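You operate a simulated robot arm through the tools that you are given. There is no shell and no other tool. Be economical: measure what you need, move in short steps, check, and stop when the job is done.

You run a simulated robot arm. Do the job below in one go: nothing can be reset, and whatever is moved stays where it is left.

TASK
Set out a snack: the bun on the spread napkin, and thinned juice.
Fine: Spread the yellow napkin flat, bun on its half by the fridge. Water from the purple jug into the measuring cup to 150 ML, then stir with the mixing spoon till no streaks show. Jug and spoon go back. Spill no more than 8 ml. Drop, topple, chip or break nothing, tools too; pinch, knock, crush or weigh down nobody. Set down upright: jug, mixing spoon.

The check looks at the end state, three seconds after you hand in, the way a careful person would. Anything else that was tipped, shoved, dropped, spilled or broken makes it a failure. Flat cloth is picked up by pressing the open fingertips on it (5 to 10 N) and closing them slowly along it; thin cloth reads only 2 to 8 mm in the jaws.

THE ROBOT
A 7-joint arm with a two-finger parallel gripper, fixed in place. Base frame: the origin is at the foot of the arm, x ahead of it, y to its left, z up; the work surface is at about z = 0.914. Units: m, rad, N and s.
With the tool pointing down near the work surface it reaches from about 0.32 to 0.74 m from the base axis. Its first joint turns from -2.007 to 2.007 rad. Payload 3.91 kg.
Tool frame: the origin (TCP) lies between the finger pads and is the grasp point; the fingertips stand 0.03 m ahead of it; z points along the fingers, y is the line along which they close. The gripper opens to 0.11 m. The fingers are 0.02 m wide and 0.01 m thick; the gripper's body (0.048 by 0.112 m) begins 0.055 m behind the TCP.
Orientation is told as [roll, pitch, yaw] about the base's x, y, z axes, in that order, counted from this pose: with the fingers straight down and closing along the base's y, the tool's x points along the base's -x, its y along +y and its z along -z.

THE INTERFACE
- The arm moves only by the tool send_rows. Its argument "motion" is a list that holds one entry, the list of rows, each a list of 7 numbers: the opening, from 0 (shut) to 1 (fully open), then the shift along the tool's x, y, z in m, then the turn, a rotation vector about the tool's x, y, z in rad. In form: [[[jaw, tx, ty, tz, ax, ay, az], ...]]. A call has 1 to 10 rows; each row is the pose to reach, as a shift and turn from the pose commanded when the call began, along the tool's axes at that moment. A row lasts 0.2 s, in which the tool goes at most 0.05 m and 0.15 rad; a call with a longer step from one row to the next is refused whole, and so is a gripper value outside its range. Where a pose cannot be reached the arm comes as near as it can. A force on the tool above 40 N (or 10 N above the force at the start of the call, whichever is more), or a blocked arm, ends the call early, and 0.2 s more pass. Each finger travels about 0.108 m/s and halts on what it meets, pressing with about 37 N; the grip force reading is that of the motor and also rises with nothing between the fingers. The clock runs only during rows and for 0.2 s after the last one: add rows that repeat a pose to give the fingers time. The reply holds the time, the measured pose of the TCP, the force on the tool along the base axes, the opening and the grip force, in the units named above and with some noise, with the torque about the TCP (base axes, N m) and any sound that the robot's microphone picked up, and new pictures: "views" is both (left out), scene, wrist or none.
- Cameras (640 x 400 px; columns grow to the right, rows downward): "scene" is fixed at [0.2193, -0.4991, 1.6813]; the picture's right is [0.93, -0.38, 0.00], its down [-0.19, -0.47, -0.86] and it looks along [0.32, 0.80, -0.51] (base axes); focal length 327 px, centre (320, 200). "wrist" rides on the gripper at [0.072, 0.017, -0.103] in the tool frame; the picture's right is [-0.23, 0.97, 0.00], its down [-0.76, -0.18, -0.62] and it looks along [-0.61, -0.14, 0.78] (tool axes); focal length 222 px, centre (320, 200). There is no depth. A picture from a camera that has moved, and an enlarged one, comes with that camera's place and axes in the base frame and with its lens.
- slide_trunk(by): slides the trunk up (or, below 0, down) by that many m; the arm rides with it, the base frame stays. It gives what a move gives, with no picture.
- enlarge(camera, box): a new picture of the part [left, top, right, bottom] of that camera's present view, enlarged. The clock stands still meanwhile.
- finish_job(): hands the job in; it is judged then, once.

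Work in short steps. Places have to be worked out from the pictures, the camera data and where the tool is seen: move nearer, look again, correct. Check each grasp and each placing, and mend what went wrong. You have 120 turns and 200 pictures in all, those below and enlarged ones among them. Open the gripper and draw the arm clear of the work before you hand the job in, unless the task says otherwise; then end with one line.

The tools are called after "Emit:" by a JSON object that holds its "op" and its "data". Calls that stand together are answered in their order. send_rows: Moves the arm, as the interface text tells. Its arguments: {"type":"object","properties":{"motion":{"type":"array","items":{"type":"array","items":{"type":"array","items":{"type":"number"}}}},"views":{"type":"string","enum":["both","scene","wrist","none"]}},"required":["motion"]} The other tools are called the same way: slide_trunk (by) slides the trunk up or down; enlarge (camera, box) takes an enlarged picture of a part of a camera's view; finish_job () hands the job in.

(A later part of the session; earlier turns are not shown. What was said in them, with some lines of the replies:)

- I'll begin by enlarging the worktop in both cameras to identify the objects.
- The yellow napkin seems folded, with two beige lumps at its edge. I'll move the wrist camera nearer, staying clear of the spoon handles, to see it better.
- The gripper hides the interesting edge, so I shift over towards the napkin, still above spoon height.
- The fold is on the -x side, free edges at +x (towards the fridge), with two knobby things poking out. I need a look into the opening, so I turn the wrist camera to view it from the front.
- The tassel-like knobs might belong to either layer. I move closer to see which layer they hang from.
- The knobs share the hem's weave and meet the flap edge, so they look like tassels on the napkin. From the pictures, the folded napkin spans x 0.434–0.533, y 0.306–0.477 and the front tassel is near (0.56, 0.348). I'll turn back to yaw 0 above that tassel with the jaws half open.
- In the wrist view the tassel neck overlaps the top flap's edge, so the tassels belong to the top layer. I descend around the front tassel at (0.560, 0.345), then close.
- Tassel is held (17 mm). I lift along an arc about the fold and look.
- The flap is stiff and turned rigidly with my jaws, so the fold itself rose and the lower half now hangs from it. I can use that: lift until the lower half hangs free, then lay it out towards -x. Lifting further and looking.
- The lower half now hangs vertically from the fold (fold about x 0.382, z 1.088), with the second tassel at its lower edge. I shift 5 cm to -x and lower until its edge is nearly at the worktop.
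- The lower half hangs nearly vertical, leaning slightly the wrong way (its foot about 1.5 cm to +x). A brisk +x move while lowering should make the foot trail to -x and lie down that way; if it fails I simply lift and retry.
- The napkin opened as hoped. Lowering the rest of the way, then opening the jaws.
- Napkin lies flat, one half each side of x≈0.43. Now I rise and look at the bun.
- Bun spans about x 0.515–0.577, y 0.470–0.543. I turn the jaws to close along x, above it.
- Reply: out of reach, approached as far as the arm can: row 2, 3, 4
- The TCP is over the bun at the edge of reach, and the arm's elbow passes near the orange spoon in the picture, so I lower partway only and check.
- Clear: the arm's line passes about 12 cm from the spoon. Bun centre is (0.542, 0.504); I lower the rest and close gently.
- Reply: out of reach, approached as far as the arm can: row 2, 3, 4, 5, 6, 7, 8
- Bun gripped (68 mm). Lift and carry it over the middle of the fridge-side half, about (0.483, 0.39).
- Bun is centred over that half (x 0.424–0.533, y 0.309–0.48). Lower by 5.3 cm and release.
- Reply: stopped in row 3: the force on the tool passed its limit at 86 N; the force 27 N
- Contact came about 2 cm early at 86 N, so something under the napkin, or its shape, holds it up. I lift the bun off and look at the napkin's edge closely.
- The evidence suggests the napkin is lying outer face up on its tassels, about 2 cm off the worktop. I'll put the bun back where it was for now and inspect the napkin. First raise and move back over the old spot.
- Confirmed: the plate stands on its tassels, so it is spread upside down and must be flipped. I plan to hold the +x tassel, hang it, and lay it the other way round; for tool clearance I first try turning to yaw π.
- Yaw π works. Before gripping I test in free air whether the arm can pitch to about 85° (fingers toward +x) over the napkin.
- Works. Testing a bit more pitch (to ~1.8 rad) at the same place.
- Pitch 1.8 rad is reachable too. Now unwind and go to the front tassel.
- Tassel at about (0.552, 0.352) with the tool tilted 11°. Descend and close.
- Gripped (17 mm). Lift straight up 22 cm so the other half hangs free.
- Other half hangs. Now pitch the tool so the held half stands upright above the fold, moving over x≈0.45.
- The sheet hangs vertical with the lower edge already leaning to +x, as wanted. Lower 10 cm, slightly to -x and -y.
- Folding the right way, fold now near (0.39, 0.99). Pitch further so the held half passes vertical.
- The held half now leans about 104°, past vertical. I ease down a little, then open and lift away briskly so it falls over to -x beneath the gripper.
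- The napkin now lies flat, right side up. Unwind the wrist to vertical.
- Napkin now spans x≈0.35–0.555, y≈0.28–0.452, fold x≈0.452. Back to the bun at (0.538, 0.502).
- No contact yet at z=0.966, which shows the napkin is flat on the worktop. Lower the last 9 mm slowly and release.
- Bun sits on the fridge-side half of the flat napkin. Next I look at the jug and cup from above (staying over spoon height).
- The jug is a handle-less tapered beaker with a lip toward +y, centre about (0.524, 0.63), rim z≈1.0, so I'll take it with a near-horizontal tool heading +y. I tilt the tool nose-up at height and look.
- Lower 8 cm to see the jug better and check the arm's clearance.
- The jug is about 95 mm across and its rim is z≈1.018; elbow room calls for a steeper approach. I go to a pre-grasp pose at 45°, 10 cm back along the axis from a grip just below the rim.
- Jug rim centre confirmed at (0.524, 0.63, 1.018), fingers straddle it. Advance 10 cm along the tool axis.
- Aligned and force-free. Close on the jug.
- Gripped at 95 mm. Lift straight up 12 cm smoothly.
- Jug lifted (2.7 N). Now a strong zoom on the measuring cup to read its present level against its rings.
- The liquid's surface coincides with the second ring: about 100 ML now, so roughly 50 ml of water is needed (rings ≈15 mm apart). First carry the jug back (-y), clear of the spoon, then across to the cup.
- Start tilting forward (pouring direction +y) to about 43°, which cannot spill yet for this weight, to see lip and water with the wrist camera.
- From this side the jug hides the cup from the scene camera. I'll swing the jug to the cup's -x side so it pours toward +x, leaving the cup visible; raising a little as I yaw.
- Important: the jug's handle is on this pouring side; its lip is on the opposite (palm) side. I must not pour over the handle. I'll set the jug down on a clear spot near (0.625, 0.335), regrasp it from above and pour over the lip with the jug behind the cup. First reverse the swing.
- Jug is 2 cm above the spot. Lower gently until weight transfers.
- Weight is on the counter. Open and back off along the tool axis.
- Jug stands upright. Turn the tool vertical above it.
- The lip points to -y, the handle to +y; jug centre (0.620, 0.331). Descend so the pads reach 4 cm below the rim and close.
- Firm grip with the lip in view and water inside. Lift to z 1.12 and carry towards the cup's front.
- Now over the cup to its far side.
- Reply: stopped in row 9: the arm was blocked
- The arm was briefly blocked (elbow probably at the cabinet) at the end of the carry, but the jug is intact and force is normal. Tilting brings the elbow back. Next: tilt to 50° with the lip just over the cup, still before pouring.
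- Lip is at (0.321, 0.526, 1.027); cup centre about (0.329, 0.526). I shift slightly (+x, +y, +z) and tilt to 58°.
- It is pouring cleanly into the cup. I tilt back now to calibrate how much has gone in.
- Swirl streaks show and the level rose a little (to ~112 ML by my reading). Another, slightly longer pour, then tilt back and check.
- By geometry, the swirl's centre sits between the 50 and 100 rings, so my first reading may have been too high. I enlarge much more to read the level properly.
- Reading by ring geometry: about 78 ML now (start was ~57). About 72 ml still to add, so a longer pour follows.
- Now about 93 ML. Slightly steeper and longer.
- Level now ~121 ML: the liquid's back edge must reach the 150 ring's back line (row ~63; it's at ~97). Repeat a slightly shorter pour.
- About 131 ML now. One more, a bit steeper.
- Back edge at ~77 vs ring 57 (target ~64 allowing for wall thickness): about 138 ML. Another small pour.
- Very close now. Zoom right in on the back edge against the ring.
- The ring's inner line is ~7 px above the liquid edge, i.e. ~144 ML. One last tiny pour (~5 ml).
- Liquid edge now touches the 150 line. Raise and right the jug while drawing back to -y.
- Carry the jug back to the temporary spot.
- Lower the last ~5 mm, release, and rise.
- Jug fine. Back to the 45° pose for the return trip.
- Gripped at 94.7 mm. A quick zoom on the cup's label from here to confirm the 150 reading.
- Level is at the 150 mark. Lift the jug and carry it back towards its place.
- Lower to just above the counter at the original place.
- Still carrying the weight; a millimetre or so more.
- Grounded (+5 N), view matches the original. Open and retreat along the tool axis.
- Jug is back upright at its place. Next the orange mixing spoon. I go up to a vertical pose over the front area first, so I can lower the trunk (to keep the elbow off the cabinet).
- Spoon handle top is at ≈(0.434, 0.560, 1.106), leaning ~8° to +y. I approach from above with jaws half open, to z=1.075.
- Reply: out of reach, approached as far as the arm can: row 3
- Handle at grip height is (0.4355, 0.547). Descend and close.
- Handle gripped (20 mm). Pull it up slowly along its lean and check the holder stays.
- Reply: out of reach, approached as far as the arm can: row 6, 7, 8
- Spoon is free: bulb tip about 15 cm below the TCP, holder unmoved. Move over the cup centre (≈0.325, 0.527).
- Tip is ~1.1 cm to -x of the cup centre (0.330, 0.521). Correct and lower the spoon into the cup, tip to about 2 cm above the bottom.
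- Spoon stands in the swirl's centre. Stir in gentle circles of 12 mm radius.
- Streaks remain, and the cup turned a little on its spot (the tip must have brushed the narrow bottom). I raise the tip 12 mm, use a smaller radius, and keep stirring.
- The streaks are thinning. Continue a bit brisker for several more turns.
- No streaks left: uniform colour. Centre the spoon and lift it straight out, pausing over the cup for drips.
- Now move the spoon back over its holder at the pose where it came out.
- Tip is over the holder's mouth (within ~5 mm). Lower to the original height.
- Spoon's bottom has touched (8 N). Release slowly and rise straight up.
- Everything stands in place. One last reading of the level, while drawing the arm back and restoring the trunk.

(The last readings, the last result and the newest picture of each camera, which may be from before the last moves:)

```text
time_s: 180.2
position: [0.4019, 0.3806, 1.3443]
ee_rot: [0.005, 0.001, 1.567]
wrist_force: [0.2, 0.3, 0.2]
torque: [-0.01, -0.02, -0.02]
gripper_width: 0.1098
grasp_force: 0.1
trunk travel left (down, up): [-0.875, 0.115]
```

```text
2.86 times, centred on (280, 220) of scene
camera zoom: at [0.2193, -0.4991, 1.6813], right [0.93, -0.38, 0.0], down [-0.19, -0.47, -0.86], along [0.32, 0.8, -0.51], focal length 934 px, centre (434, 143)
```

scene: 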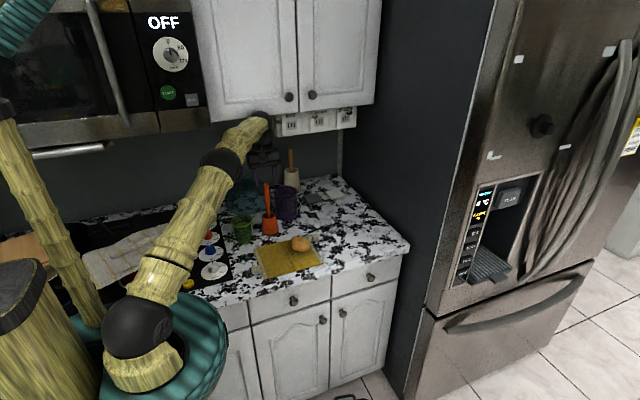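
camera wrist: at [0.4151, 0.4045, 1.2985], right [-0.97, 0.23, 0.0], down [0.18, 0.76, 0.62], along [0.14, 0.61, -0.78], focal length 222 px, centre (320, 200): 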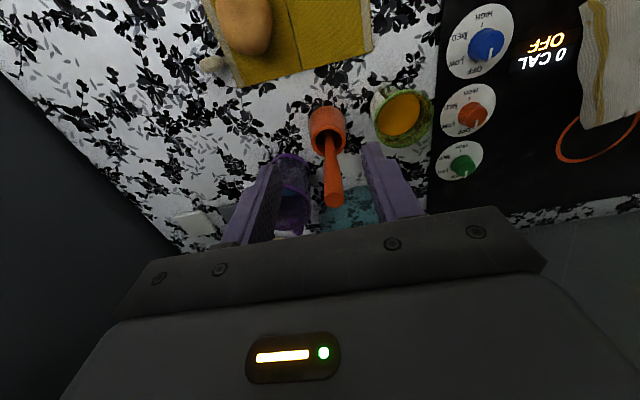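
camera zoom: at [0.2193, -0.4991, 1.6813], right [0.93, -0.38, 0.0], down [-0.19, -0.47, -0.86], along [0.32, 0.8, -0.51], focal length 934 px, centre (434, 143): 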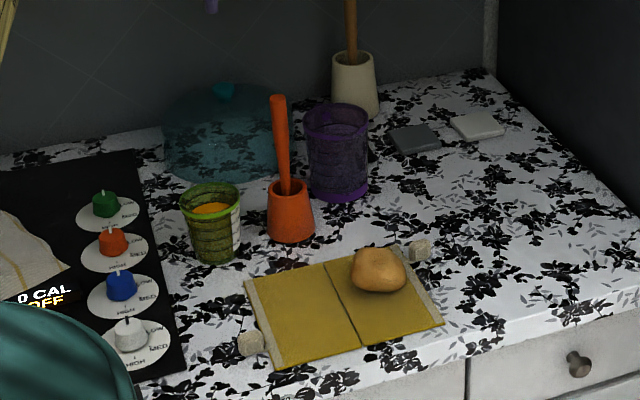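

The liquid sits at the 150 line with no streaks. The napkin is flat with the bun on the fridge-side half, the jug and spoon are upright in their places, and the arm is clear. Handing in.

Emit:
{"op": "finish_job", "data": {}}

```text
The job is handed in.
```

The snack is set out: napkin flat with the bun on its fridge-side half, juice thinned to the 150 ML line and stirred until no streaks show, jug and mixing spoon back upright in their places, nothing seen spilled; while I stirred, the cup turned a little and shifted about 3 mm.
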